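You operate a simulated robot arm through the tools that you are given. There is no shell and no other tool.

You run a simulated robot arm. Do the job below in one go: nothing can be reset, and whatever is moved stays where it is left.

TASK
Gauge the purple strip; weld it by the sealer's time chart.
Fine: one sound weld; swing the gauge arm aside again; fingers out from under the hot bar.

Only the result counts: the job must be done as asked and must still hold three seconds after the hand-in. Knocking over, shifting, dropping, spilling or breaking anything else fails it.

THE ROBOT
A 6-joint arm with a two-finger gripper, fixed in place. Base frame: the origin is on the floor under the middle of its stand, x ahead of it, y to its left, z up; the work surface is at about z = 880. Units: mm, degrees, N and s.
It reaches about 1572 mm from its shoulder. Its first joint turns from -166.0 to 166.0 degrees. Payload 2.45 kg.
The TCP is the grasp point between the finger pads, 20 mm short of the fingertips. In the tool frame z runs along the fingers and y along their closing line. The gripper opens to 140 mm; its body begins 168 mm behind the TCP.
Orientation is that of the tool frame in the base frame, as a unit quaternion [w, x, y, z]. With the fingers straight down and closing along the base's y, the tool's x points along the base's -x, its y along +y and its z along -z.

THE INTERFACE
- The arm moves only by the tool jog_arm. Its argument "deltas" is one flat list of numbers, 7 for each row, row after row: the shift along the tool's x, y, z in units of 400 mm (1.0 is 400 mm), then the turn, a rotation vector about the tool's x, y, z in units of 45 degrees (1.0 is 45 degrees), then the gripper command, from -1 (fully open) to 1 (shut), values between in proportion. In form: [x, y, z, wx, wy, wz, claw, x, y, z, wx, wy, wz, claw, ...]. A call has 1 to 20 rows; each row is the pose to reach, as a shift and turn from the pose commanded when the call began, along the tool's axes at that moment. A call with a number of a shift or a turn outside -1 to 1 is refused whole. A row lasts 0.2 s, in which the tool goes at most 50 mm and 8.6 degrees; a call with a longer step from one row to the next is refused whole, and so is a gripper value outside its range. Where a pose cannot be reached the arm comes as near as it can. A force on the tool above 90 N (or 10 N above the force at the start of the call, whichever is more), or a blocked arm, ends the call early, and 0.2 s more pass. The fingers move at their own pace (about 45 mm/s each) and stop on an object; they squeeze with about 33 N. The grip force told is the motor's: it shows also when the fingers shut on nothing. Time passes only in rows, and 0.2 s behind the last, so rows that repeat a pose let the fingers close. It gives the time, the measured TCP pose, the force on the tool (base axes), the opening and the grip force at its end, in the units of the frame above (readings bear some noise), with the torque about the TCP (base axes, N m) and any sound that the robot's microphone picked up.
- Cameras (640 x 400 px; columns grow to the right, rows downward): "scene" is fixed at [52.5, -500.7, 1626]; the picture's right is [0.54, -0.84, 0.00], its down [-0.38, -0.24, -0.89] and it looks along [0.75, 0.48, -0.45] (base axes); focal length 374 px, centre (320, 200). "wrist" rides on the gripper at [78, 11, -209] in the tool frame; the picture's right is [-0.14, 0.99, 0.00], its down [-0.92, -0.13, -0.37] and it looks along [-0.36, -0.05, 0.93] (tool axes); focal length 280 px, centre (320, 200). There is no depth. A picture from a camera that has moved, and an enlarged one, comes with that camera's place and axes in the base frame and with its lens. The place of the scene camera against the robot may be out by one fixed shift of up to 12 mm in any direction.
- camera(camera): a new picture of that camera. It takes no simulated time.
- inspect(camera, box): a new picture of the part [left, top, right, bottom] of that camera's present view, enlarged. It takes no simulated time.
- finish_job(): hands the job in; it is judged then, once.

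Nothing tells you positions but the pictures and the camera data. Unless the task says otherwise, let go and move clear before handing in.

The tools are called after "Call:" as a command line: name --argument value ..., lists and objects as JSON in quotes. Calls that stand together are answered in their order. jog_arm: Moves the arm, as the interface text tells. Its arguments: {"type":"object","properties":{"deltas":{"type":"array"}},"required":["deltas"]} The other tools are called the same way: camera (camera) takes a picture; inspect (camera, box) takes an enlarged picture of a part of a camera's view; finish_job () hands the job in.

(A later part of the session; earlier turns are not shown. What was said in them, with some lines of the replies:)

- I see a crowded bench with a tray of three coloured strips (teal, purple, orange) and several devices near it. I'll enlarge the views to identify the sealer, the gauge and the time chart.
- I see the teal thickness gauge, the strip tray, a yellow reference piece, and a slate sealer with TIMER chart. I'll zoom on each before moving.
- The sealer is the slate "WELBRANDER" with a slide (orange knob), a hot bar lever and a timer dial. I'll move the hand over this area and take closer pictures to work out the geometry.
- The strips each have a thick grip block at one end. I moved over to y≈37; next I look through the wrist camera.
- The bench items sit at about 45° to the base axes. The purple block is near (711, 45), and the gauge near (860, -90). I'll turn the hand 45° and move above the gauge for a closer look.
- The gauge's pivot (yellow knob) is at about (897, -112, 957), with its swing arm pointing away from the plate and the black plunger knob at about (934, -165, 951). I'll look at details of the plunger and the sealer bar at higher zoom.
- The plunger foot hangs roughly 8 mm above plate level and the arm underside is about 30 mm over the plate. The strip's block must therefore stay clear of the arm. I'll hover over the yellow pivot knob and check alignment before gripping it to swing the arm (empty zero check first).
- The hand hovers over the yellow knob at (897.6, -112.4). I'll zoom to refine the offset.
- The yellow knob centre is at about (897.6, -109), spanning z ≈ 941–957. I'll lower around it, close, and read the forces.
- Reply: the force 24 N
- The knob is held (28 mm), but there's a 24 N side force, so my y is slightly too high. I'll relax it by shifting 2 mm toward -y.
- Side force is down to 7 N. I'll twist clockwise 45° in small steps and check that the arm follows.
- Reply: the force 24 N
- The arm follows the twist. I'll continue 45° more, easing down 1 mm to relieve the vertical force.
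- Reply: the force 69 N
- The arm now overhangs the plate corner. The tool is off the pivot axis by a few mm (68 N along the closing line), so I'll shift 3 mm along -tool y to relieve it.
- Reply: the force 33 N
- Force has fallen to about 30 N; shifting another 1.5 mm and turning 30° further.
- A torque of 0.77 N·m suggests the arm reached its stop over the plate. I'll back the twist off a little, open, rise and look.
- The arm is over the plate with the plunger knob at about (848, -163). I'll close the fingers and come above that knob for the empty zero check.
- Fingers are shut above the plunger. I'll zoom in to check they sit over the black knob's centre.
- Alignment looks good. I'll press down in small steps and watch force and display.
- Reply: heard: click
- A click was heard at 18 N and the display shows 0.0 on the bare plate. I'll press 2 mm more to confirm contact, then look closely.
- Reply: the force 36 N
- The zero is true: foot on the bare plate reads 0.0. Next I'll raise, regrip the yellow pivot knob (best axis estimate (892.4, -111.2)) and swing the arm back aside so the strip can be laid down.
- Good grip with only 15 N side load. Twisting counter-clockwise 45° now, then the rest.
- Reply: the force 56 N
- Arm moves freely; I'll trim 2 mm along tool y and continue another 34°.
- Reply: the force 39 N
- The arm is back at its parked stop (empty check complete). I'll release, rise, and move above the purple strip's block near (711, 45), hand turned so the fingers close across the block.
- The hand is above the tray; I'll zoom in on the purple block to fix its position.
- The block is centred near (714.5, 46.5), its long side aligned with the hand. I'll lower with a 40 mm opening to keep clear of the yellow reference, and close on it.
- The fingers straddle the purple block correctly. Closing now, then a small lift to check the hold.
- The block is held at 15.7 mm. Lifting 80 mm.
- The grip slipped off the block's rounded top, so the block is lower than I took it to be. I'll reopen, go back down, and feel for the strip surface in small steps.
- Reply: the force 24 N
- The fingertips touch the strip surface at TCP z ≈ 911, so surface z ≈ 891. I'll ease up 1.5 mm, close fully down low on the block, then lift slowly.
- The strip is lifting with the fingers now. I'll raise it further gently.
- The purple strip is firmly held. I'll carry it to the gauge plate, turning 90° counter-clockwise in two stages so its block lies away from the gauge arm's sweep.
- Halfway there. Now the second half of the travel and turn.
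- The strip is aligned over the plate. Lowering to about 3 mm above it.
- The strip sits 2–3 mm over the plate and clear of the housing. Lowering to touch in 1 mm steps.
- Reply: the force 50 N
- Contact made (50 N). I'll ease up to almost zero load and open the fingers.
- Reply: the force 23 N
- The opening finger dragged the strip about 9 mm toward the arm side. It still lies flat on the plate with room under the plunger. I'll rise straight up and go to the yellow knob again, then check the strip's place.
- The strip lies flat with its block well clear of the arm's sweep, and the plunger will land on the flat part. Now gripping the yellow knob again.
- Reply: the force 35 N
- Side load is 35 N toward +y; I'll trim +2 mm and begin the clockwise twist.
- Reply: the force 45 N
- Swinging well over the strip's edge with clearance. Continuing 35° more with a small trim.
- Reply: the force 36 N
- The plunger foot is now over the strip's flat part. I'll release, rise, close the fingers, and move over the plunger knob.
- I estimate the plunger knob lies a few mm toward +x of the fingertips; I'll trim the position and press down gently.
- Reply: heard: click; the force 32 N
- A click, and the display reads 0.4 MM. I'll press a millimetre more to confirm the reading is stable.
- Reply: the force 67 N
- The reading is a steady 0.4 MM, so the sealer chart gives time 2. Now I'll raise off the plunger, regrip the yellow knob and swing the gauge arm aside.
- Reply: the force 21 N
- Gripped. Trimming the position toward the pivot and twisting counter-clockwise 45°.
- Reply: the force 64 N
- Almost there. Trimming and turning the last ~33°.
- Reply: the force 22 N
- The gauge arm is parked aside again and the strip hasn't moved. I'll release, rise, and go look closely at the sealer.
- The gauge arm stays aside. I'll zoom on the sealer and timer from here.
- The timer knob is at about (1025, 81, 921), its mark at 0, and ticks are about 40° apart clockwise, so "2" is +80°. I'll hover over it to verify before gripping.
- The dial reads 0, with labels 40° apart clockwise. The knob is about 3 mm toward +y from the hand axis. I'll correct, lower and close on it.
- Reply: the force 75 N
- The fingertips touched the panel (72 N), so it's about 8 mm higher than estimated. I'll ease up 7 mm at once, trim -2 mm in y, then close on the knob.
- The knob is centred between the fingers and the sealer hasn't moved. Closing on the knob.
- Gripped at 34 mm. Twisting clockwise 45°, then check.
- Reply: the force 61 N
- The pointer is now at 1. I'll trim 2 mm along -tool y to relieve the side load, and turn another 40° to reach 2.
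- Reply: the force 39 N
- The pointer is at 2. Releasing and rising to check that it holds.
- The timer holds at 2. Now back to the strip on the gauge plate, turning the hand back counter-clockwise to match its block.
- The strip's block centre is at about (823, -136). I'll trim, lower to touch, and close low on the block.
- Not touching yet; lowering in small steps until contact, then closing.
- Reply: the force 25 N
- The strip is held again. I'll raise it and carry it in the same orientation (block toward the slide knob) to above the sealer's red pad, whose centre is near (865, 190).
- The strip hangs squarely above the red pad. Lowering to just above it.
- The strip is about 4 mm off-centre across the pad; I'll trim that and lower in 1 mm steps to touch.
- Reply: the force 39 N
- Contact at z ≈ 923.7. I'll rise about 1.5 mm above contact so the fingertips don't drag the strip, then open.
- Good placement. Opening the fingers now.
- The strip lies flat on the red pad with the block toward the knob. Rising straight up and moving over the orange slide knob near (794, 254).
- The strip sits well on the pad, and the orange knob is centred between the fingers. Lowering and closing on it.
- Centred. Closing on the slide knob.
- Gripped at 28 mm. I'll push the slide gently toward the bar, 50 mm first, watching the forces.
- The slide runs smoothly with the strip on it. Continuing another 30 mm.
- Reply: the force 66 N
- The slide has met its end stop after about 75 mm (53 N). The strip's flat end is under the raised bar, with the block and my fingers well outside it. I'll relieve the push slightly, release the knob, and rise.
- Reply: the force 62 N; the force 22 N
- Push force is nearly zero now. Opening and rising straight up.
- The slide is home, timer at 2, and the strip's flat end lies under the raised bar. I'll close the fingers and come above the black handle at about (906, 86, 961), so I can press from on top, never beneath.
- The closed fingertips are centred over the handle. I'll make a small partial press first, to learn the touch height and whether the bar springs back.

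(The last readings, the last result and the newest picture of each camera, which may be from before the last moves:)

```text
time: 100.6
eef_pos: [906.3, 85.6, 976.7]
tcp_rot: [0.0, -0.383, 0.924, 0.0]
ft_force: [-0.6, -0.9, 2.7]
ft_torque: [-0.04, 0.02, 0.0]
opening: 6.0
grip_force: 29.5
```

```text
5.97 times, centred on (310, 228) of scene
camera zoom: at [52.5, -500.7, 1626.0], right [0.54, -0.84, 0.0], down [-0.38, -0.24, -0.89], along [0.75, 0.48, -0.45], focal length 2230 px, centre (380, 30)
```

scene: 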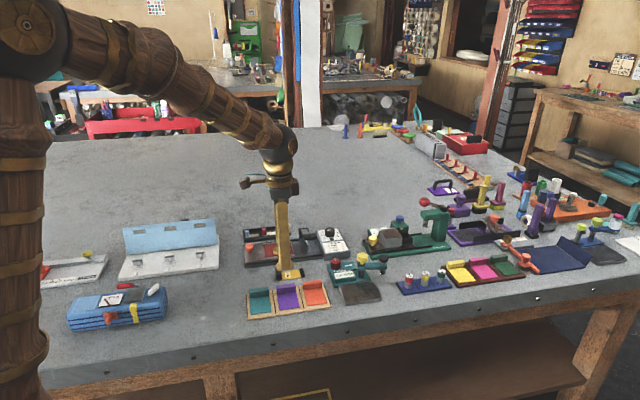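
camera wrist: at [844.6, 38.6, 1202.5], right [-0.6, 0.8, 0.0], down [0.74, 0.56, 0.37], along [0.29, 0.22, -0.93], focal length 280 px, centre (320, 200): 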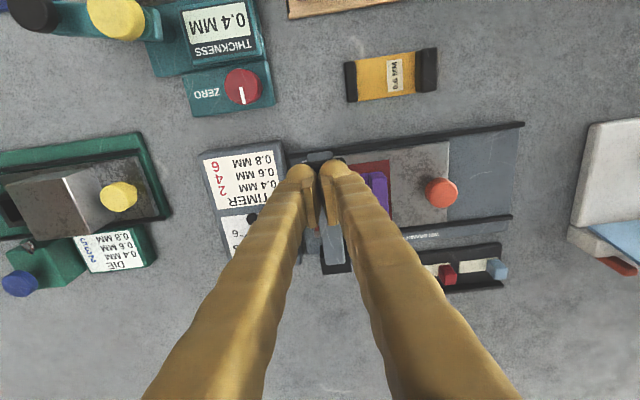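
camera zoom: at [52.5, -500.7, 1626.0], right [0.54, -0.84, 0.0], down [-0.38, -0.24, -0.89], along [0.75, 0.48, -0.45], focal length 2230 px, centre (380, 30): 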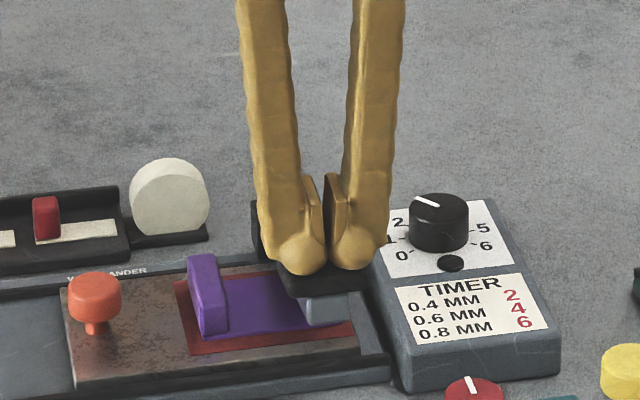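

The bar moved down easily (only 3 N). I'll raise the hand again to see whether the bar follows back up.

Call:
jog_arm --deltas '[0, 0, -0.02, 0, 0, 0, 1, 0, 0, -0.045, 0, 0, 0, 1]'

Call:
inspect --camera "scene" --box '[260, 195, 360, 262]'

```text
time: 101.2
eef_pos: [906.5, 84.6, 994.5]
tcp_rot: [0.0, -0.383, 0.924, 0.0]
ft_force: [0.7, -0.8, -0.2]
ft_torque: [-0.04, 0.0, 0.03]
opening: 0.1
grip_force: 29.6
```

```text
5.97 times, centred on (310, 228) of scene
camera zoom: at [52.5, -500.7, 1626.0], right [0.54, -0.84, 0.0], down [-0.38, -0.24, -0.89], along [0.75, 0.48, -0.45], focal length 2230 px, centre (380, 30)
```

zoom: 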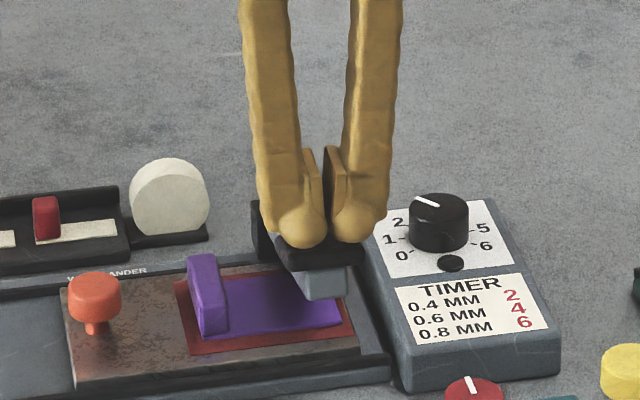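

The bar springs back by itself, so the weld needs a held press. I'll press down in short calls so I can catch the moment it closes and time the hold.

Call:
jog_arm --deltas '[0, 0, 0.025, 0, 0, 0, 1, 0, 0, 0.045, 0, 0, 0, 1]'

Call:
inspect --camera "scene" --box '[290, 210, 350, 255]'

```text
time: 101.8
eef_pos: [905.5, 85.4, 977.2]
tcp_rot: [0.0, -0.382, 0.924, 0.001]
ft_force: [0.0, 0.8, 3.0]
ft_torque: [-0.03, 0.04, -0.01]
opening: 5.9
grip_force: 29.6
```

```text
8.89 times, centred on (320, 232) of scene
camera zoom: at [52.5, -500.7, 1626.0], right [0.54, -0.84, 0.0], down [-0.38, -0.24, -0.89], along [0.75, 0.48, -0.45], focal length 3320 px, centre (320, -89)
```

zoom: 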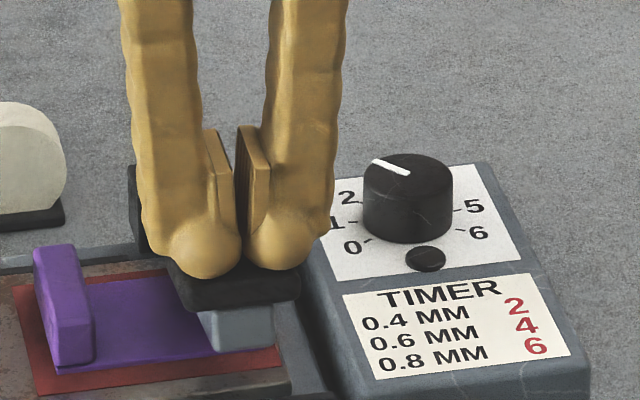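

The bar is near the strip and there's no closing sound yet. Pressing 4 mm further.

Call:
jog_arm --deltas '[0, 0, 0.01, 0, 0, 0, 1]'

Call:
inspect --camera "scene" --box '[290, 210, 350, 255]'

```text
time: 102.2
eef_pos: [905.9, 85.7, 974.2]
tcp_rot: [0.001, -0.382, 0.924, 0.001]
ft_force: [0.2, -0.5, 2.3]
ft_torque: [-0.05, 0.06, 0.01]
opening: 5.8
grip_force: 29.8
```

```text
8.89 times, centred on (320, 232) of scene
camera zoom: at [52.5, -500.7, 1626.0], right [0.54, -0.84, 0.0], down [-0.38, -0.24, -0.89], along [0.75, 0.48, -0.45], focal length 3320 px, centre (320, -89)
```

zoom: 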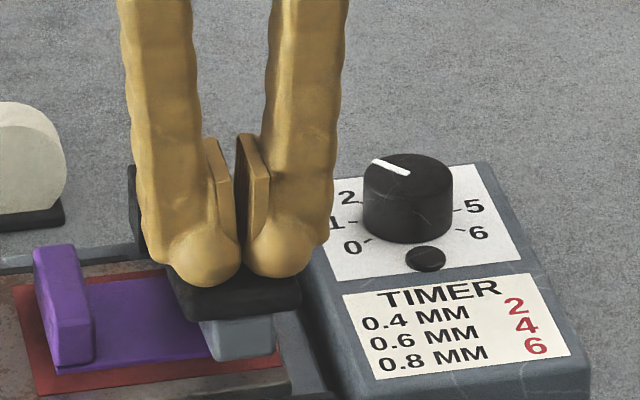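

Still light (2 N); pressing another 3 mm.

Call:
jog_arm --deltas '[0, 0, 0.0075, 0, 0, 0, 1]'

Call:
inspect --camera "scene" --box '[290, 210, 350, 255]'

```text
time: 102.6
eef_pos: [905.8, 85.8, 970.1]
tcp_rot: [-0.001, -0.383, 0.924, 0.0]
ft_force: [-0.9, 0.4, 2.6]
ft_torque: [-0.03, 0.03, 0.01]
opening: 6.1
grip_force: 29.3
```

```text
8.89 times, centred on (320, 232) of scene
camera zoom: at [52.5, -500.7, 1626.0], right [0.54, -0.84, 0.0], down [-0.38, -0.24, -0.89], along [0.75, 0.48, -0.45], focal length 3320 px, centre (320, -89)
```

zoom: 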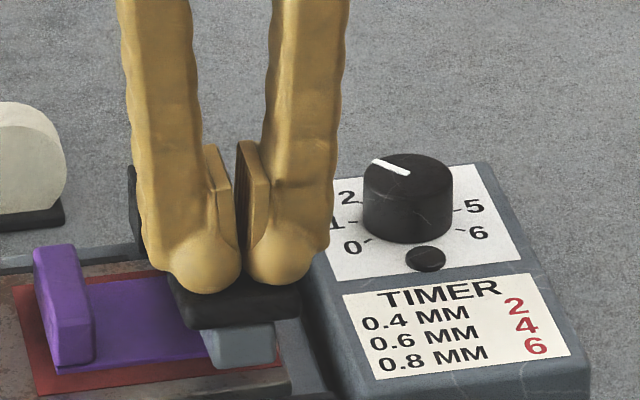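

Call:
jog_arm --deltas '[0, 0, 0.01, 0, 0, 0, 1]'

Call:
inspect --camera "scene" --box '[290, 210, 350, 255]'

```text
time: 103.0
eef_pos: [905.1, 84.7, 966.7]
tcp_rot: [0.0, -0.383, 0.924, -0.001]
ft_force: [-1.0, -0.1, 2.4]
ft_torque: [-0.03, 0.05, -0.03]
opening: 6.1
grip_force: 29.3
```

```text
8.89 times, centred on (320, 232) of scene
camera zoom: at [52.5, -500.7, 1626.0], right [0.54, -0.84, 0.0], down [-0.38, -0.24, -0.89], along [0.75, 0.48, -0.45], focal length 3320 px, centre (320, -89)
```

zoom: 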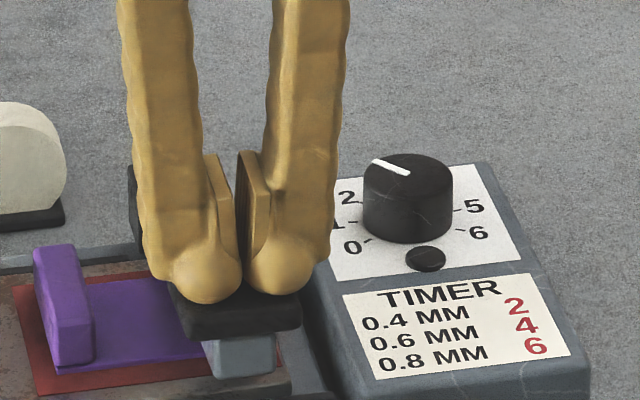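

Call:
jog_arm --deltas '[0, 0, 0.0075, 0, 0, 0, 1]'

Call:
inspect --camera "scene" --box '[290, 210, 350, 255]'

```text
time: 103.4
eef_pos: [905.3, 85.3, 962.0]
tcp_rot: [0.0, -0.382, 0.924, 0.0]
ft_force: [-0.7, -2.0, 3.6]
ft_torque: [-0.04, 0.01, 0.01]
opening: 5.9
grip_force: 29.6
```

```text
8.89 times, centred on (320, 232) of scene
camera zoom: at [52.5, -500.7, 1626.0], right [0.54, -0.84, 0.0], down [-0.38, -0.24, -0.89], along [0.75, 0.48, -0.45], focal length 3320 px, centre (320, -89)
```

zoom: 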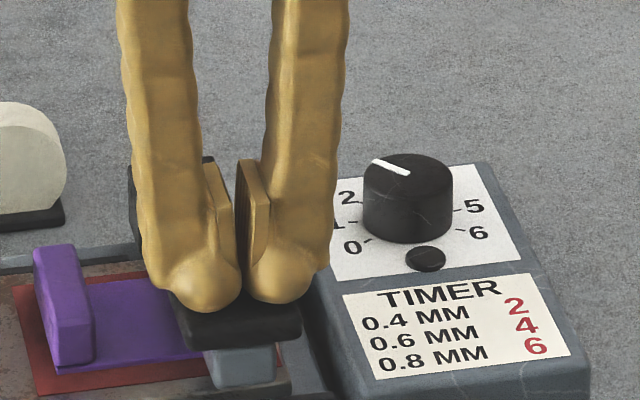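

Call:
jog_arm --deltas '[0, 0, 0.0075, 0, 0, 0, 1]'

Call:
inspect --camera "scene" --box '[290, 210, 350, 255]'

```text
time: 103.8
eef_pos: [905.2, 84.2, 959.6]
tcp_rot: [0.0, -0.383, 0.924, 0.0]
ft_force: [-1.3, -0.1, 3.7]
ft_torque: [-0.02, 0.04, -0.04]
opening: 5.9
grip_force: 29.3
```

```text
8.89 times, centred on (320, 232) of scene
camera zoom: at [52.5, -500.7, 1626.0], right [0.54, -0.84, 0.0], down [-0.38, -0.24, -0.89], along [0.75, 0.48, -0.45], focal length 3320 px, centre (320, -89)
```

zoom: 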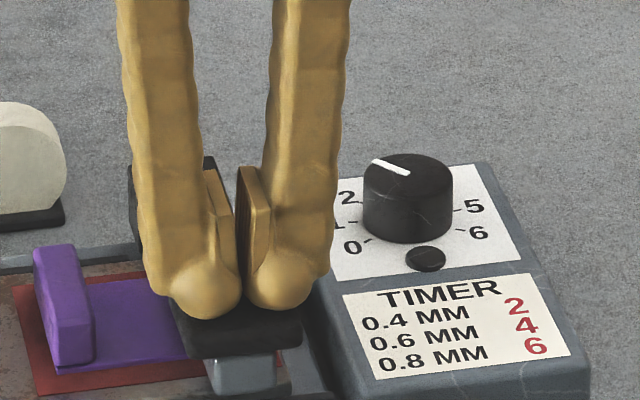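

Call:
jog_arm --deltas '[0, 0, 0.0075, 0, 0, 0, 1]'

Call:
inspect --camera "scene" --box '[290, 210, 350, 255]'

```text
time: 104.2
eef_pos: [905.8, 85.9, 957.2]
tcp_rot: [0.0, -0.382, 0.924, 0.0]
ft_force: [-1.4, -0.9, 4.5]
ft_torque: [-0.03, 0.1, -0.02]
opening: 6.0
grip_force: 29.8
```

```text
8.89 times, centred on (320, 232) of scene
camera zoom: at [52.5, -500.7, 1626.0], right [0.54, -0.84, 0.0], down [-0.38, -0.24, -0.89], along [0.75, 0.48, -0.45], focal length 3320 px, centre (320, -89)
```

zoom: 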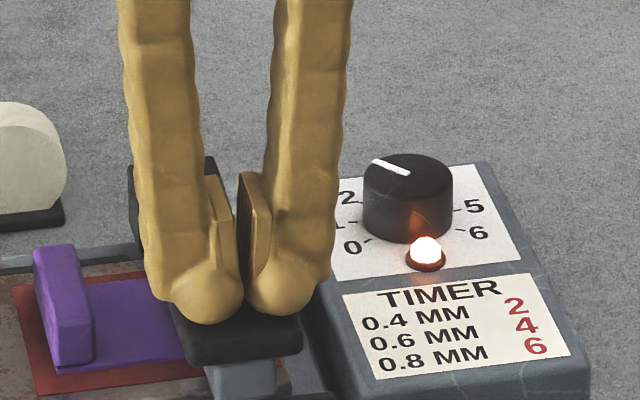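

The lamp has come on, so the bar is closed and the weld is timing (since about t = 104.1). I'll hold with 1 mm extra press and watch the lamp.

Call:
jog_arm --deltas '[0, 0, 0.003, 0, 0, 0, 1, 0, 0, 0.003, 0, 0, 0, 1, 0, 0, 0.003, 0, 0, 0, 1]'

Call:
inspect --camera "scene" --box '[290, 210, 350, 255]'

```text
time: 105.0
eef_pos: [905.9, 85.1, 955.2]
tcp_rot: [0.0, -0.383, 0.924, 0.0]
ft_force: [-1.4, 0.0, 3.3]
ft_torque: [-0.01, 0.06, -0.01]
opening: 5.8
grip_force: 29.0
```

```text
8.89 times, centred on (320, 232) of scene
camera zoom: at [52.5, -500.7, 1626.0], right [0.54, -0.84, 0.0], down [-0.38, -0.24, -0.89], along [0.75, 0.48, -0.45], focal length 3320 px, centre (320, -89)
```

zoom: 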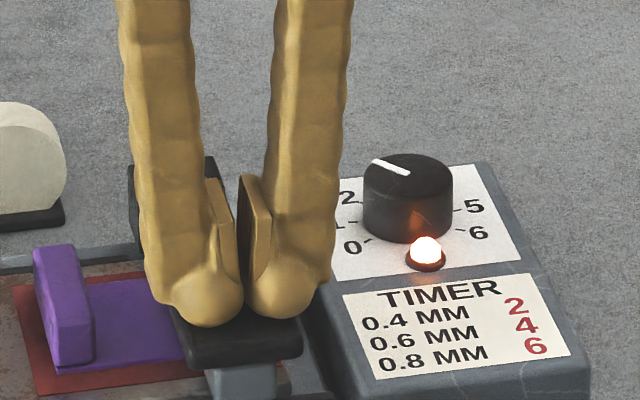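

Lamp still on at t = 105.0. Holding on, pressing 2 mm more for firm contact.

Call:
jog_arm --deltas '[0, 0, 0.005, 0, 0, 0, 1, 0, 0, 0.005, 0, 0, 0, 1]'

Call:
inspect --camera "scene" --box '[290, 210, 350, 255]'

```text
time: 105.6
eef_pos: [906.5, 85.6, 954.4]
tcp_rot: [0.0, -0.383, 0.924, 0.0]
ft_force: [-1.3, 0.7, 3.9]
ft_torque: [0.0, 0.03, 0.01]
opening: 6.0
grip_force: 29.4
```

```text
8.89 times, centred on (320, 232) of scene
camera zoom: at [52.5, -500.7, 1626.0], right [0.54, -0.84, 0.0], down [-0.38, -0.24, -0.89], along [0.75, 0.48, -0.45], focal length 3320 px, centre (320, -89)
```

zoom: 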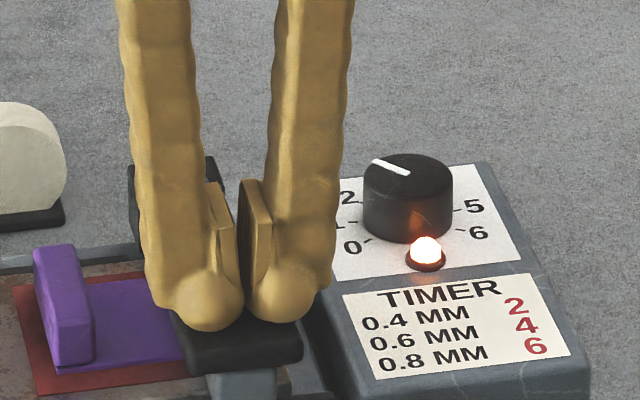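

Lamp still on at 105.6; about 1.5 s elapsed. Holding another short step.

Call:
jog_arm --deltas '[0, 0, 0, 0, 0, 0, 1]'

Call:
inspect --camera "scene" --box '[290, 210, 350, 255]'

```text
time: 106.0
eef_pos: [906.3, 85.3, 953.4]
tcp_rot: [0.0, -0.382, 0.924, 0.0]
ft_force: [-1.8, 1.3, 3.9]
ft_torque: [0.0, 0.04, 0.0]
opening: 6.0
grip_force: 29.3
```

```text
8.89 times, centred on (320, 232) of scene
camera zoom: at [52.5, -500.7, 1626.0], right [0.54, -0.84, 0.0], down [-0.38, -0.24, -0.89], along [0.75, 0.48, -0.45], focal length 3320 px, centre (320, -89)
```

zoom: 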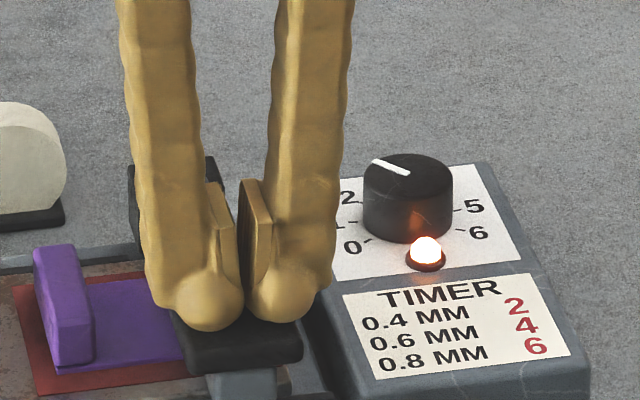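

Still lit at 106.0. On an impulse sealer the bar is held until the lamp goes out, so I'll hold in the shortest steps and watch.

Call:
jog_arm --deltas '[0, 0, 0, 0, 0, 0, 1]'

Call:
inspect --camera "scene" --box '[290, 210, 350, 255]'

```text
time: 106.4
eef_pos: [905.9, 83.5, 953.9]
tcp_rot: [0.0, -0.383, 0.924, 0.0]
ft_force: [-1.7, 0.8, 3.6]
ft_torque: [0.02, 0.03, 0.01]
opening: 6.3
grip_force: 28.8
```

```text
8.89 times, centred on (320, 232) of scene
camera zoom: at [52.5, -500.7, 1626.0], right [0.54, -0.84, 0.0], down [-0.38, -0.24, -0.89], along [0.75, 0.48, -0.45], focal length 3320 px, centre (320, -89)
```

zoom: 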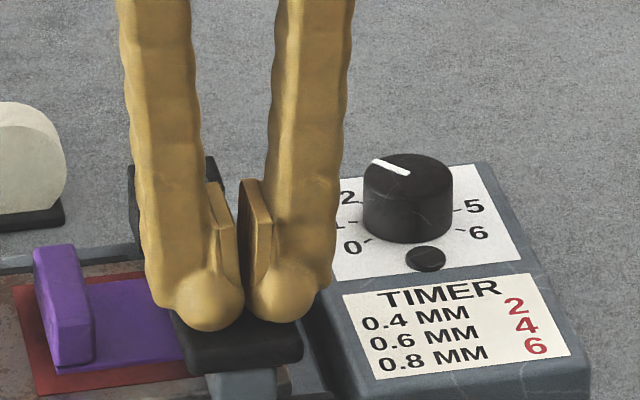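

The lamp went out after about 2 s, so the weld cycle is complete. Lifting off immediately, straight up.

Call:
jog_arm --deltas '[0, 0, -0.08, 0, 0, 0, 1, 0, 0, -0.18, 0, 0, 0, 1, 0, 0, -0.25, 0, 0, 0, 1, 0, 0, -0.25, 0, 0, 0, 1]'

Call:
inspect --camera "scene" --box '[260, 205, 350, 265]'

Call:
camera --camera "scene"

```text
time: 107.4
eef_pos: [905.2, 85.6, 1055.7]
tcp_rot: [0.0, -0.383, 0.924, 0.0]
ft_force: [0.1, 1.5, 0.2]
ft_torque: [0.0, 0.02, -0.04]
opening: 0.1
grip_force: 29.8
```

```text
6.67 times, centred on (305, 235) of scene
camera zoom: at [52.5, -500.7, 1626.0], right [0.54, -0.84, 0.0], down [-0.38, -0.24, -0.89], along [0.75, 0.48, -0.45], focal length 2490 px, centre (420, -33)
```

zoom: 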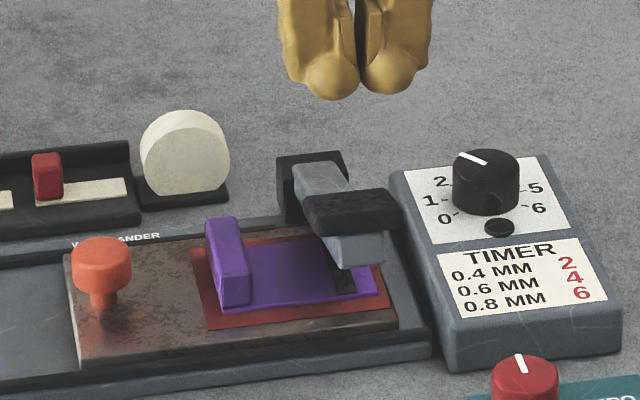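

```text
taken
```

scene: 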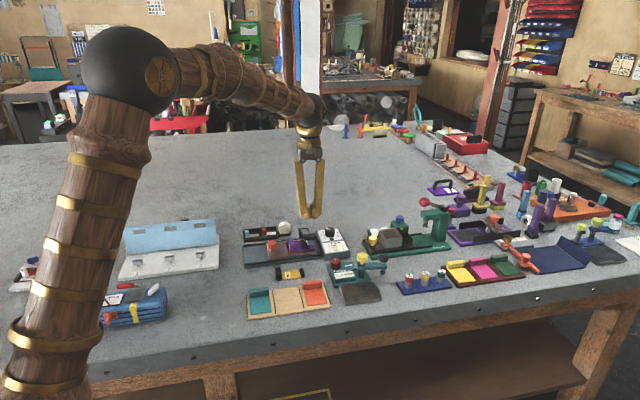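

The bar sprang back up and a single dark weld band shows on the strip. I'll move the hand clear, back towards its start, and inspect everything once more.

Call:
jog_arm --deltas '[0.03, 0.03, -0.05, 0, 0, 0, 0.5, 0.08, 0.08, -0.12, 0, 0, 0, 0, 0.13, 0.15, -0.2, 0, 0, 0, -0.5, 0.18, 0.22, -0.25, 0, 0, 0, -1, 0.23, 0.28, -0.25, 0, 0, 0, -1, 0.27, 0.3, -0.25, 0, 0, 0, -1, 0.27, 0.3, -0.25, 0, 0, 0, -1]'

Call:
camera --camera "wrist"

Call:
inspect --camera "scene" --box '[280, 225, 330, 260]'

Call:
inspect --camera "scene" --box '[230, 195, 430, 325]'

```text
time: 109.0
eef_pos: [743.0, 92.6, 1153.6]
tcp_rot: [0.0, -0.383, 0.924, 0.0]
ft_force: [0.1, 0.7, -0.2]
ft_torque: [-0.03, -0.01, 0.03]
opening: 137.8
grip_force: 0.0
```

```text
taken
camera wrist: at [681.8, 46.2, 1364.1], right [-0.6, 0.8, 0.0], down [0.74, 0.56, 0.37], along [0.29, 0.22, -0.93], focal length 280 px, centre (320, 200)
```

wrist: 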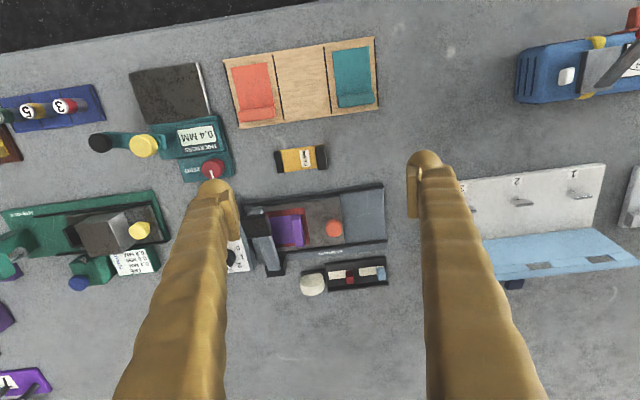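

```text
11.43 times, centred on (305, 242) of scene
camera zoom: at [52.5, -500.7, 1626.0], right [0.54, -0.84, 0.0], down [-0.38, -0.24, -0.89], along [0.75, 0.48, -0.45], focal length 4269 px, centre (491, -286)
```

zoom: 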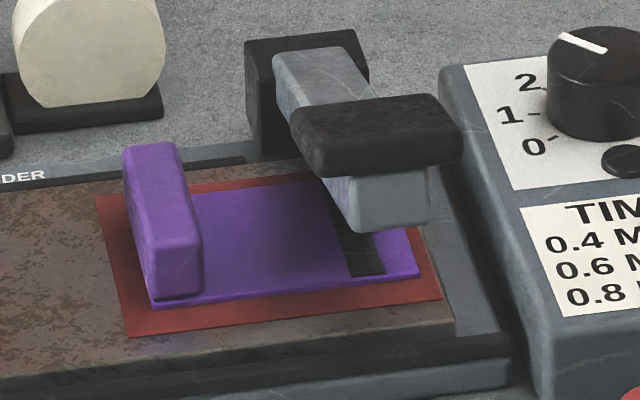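

```text
3.08 times, centred on (330, 260) of scene
camera zoom: at [52.5, -500.7, 1626.0], right [0.54, -0.84, 0.0], down [-0.38, -0.24, -0.89], along [0.75, 0.48, -0.45], focal length 1149 px, centre (289, 15)
```

zoom: 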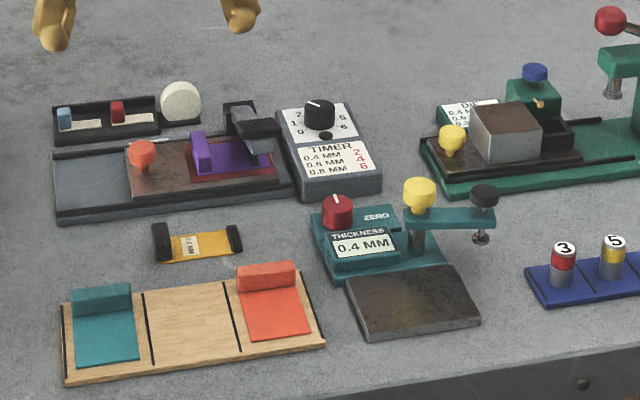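

The gauge arm is parked aside, the plate is empty, the bar is up and the strip carries one full-width weld band. One last close look before handing in.

Call:
inspect --camera "wrist" --box '[235, 180, 395, 290]'

Call:
inspect --camera "scene" --box '[320, 230, 420, 310]'

```text
3.64 times, centred on (315, 235) of wrist
camera zoom: at [681.8, 46.2, 1364.1], right [-0.6, 0.8, 0.0], down [0.74, 0.56, 0.37], along [0.29, 0.22, -0.93], focal length 1020 px, centre (338, 73)
```

zoom: 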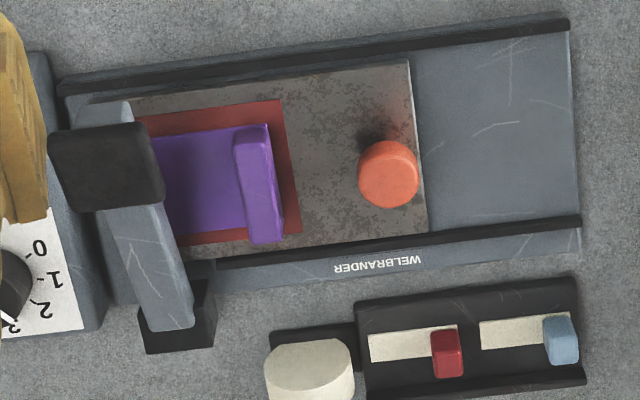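

```text
5.00 times, centred on (370, 270) of scene
camera zoom: at [52.5, -500.7, 1626.0], right [0.54, -0.84, 0.0], down [-0.38, -0.24, -0.89], along [0.75, 0.48, -0.45], focal length 1868 px, centre (70, -150)
```

zoom: 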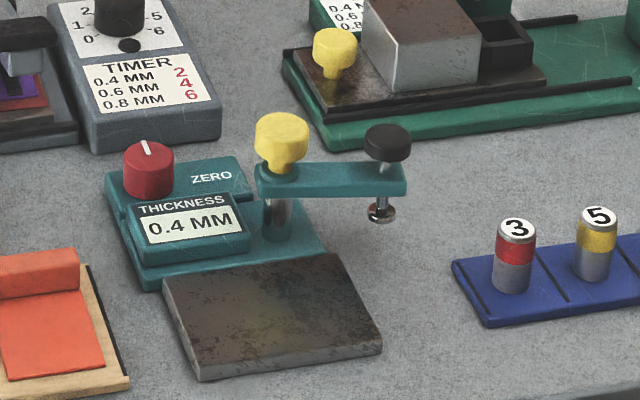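

The strip was gauged at 0.4 mm and welded once at timer setting 2. The gauge arm is aside, the bar is up, the hand is well clear, and nothing else was disturbed. Handing the job in.

Call:
finish_job

```text
The job is handed in.
```

I gauged the purple strip at 0.4 mm and welded it once on the sealer with the timer at 2, the chart's setting for 0.4 mm. The job is handed in.

- **Gauge:** with nothing on the plate it read 0.0. With the strip under the plunger it read a steady 0.4 mm. The arm is swung back to its parked stop.
- **Weld:** I held the bar down until the lamp went out, about 2 seconds, then lifted straight off. The weld shows as one dark band across the full width of the strip, near its free end. I judged it only by eye, so I can't confirm its strength.
- **Left as is:** the bar sprang back up and the fingers are well clear. The slide is still pushed in with the strip on it under the raised bar, and the timer dial is still at 2.

During the work the fingertips bumped the timer panel at about 72 N. The last pictures show nothing knocked over or out of place.
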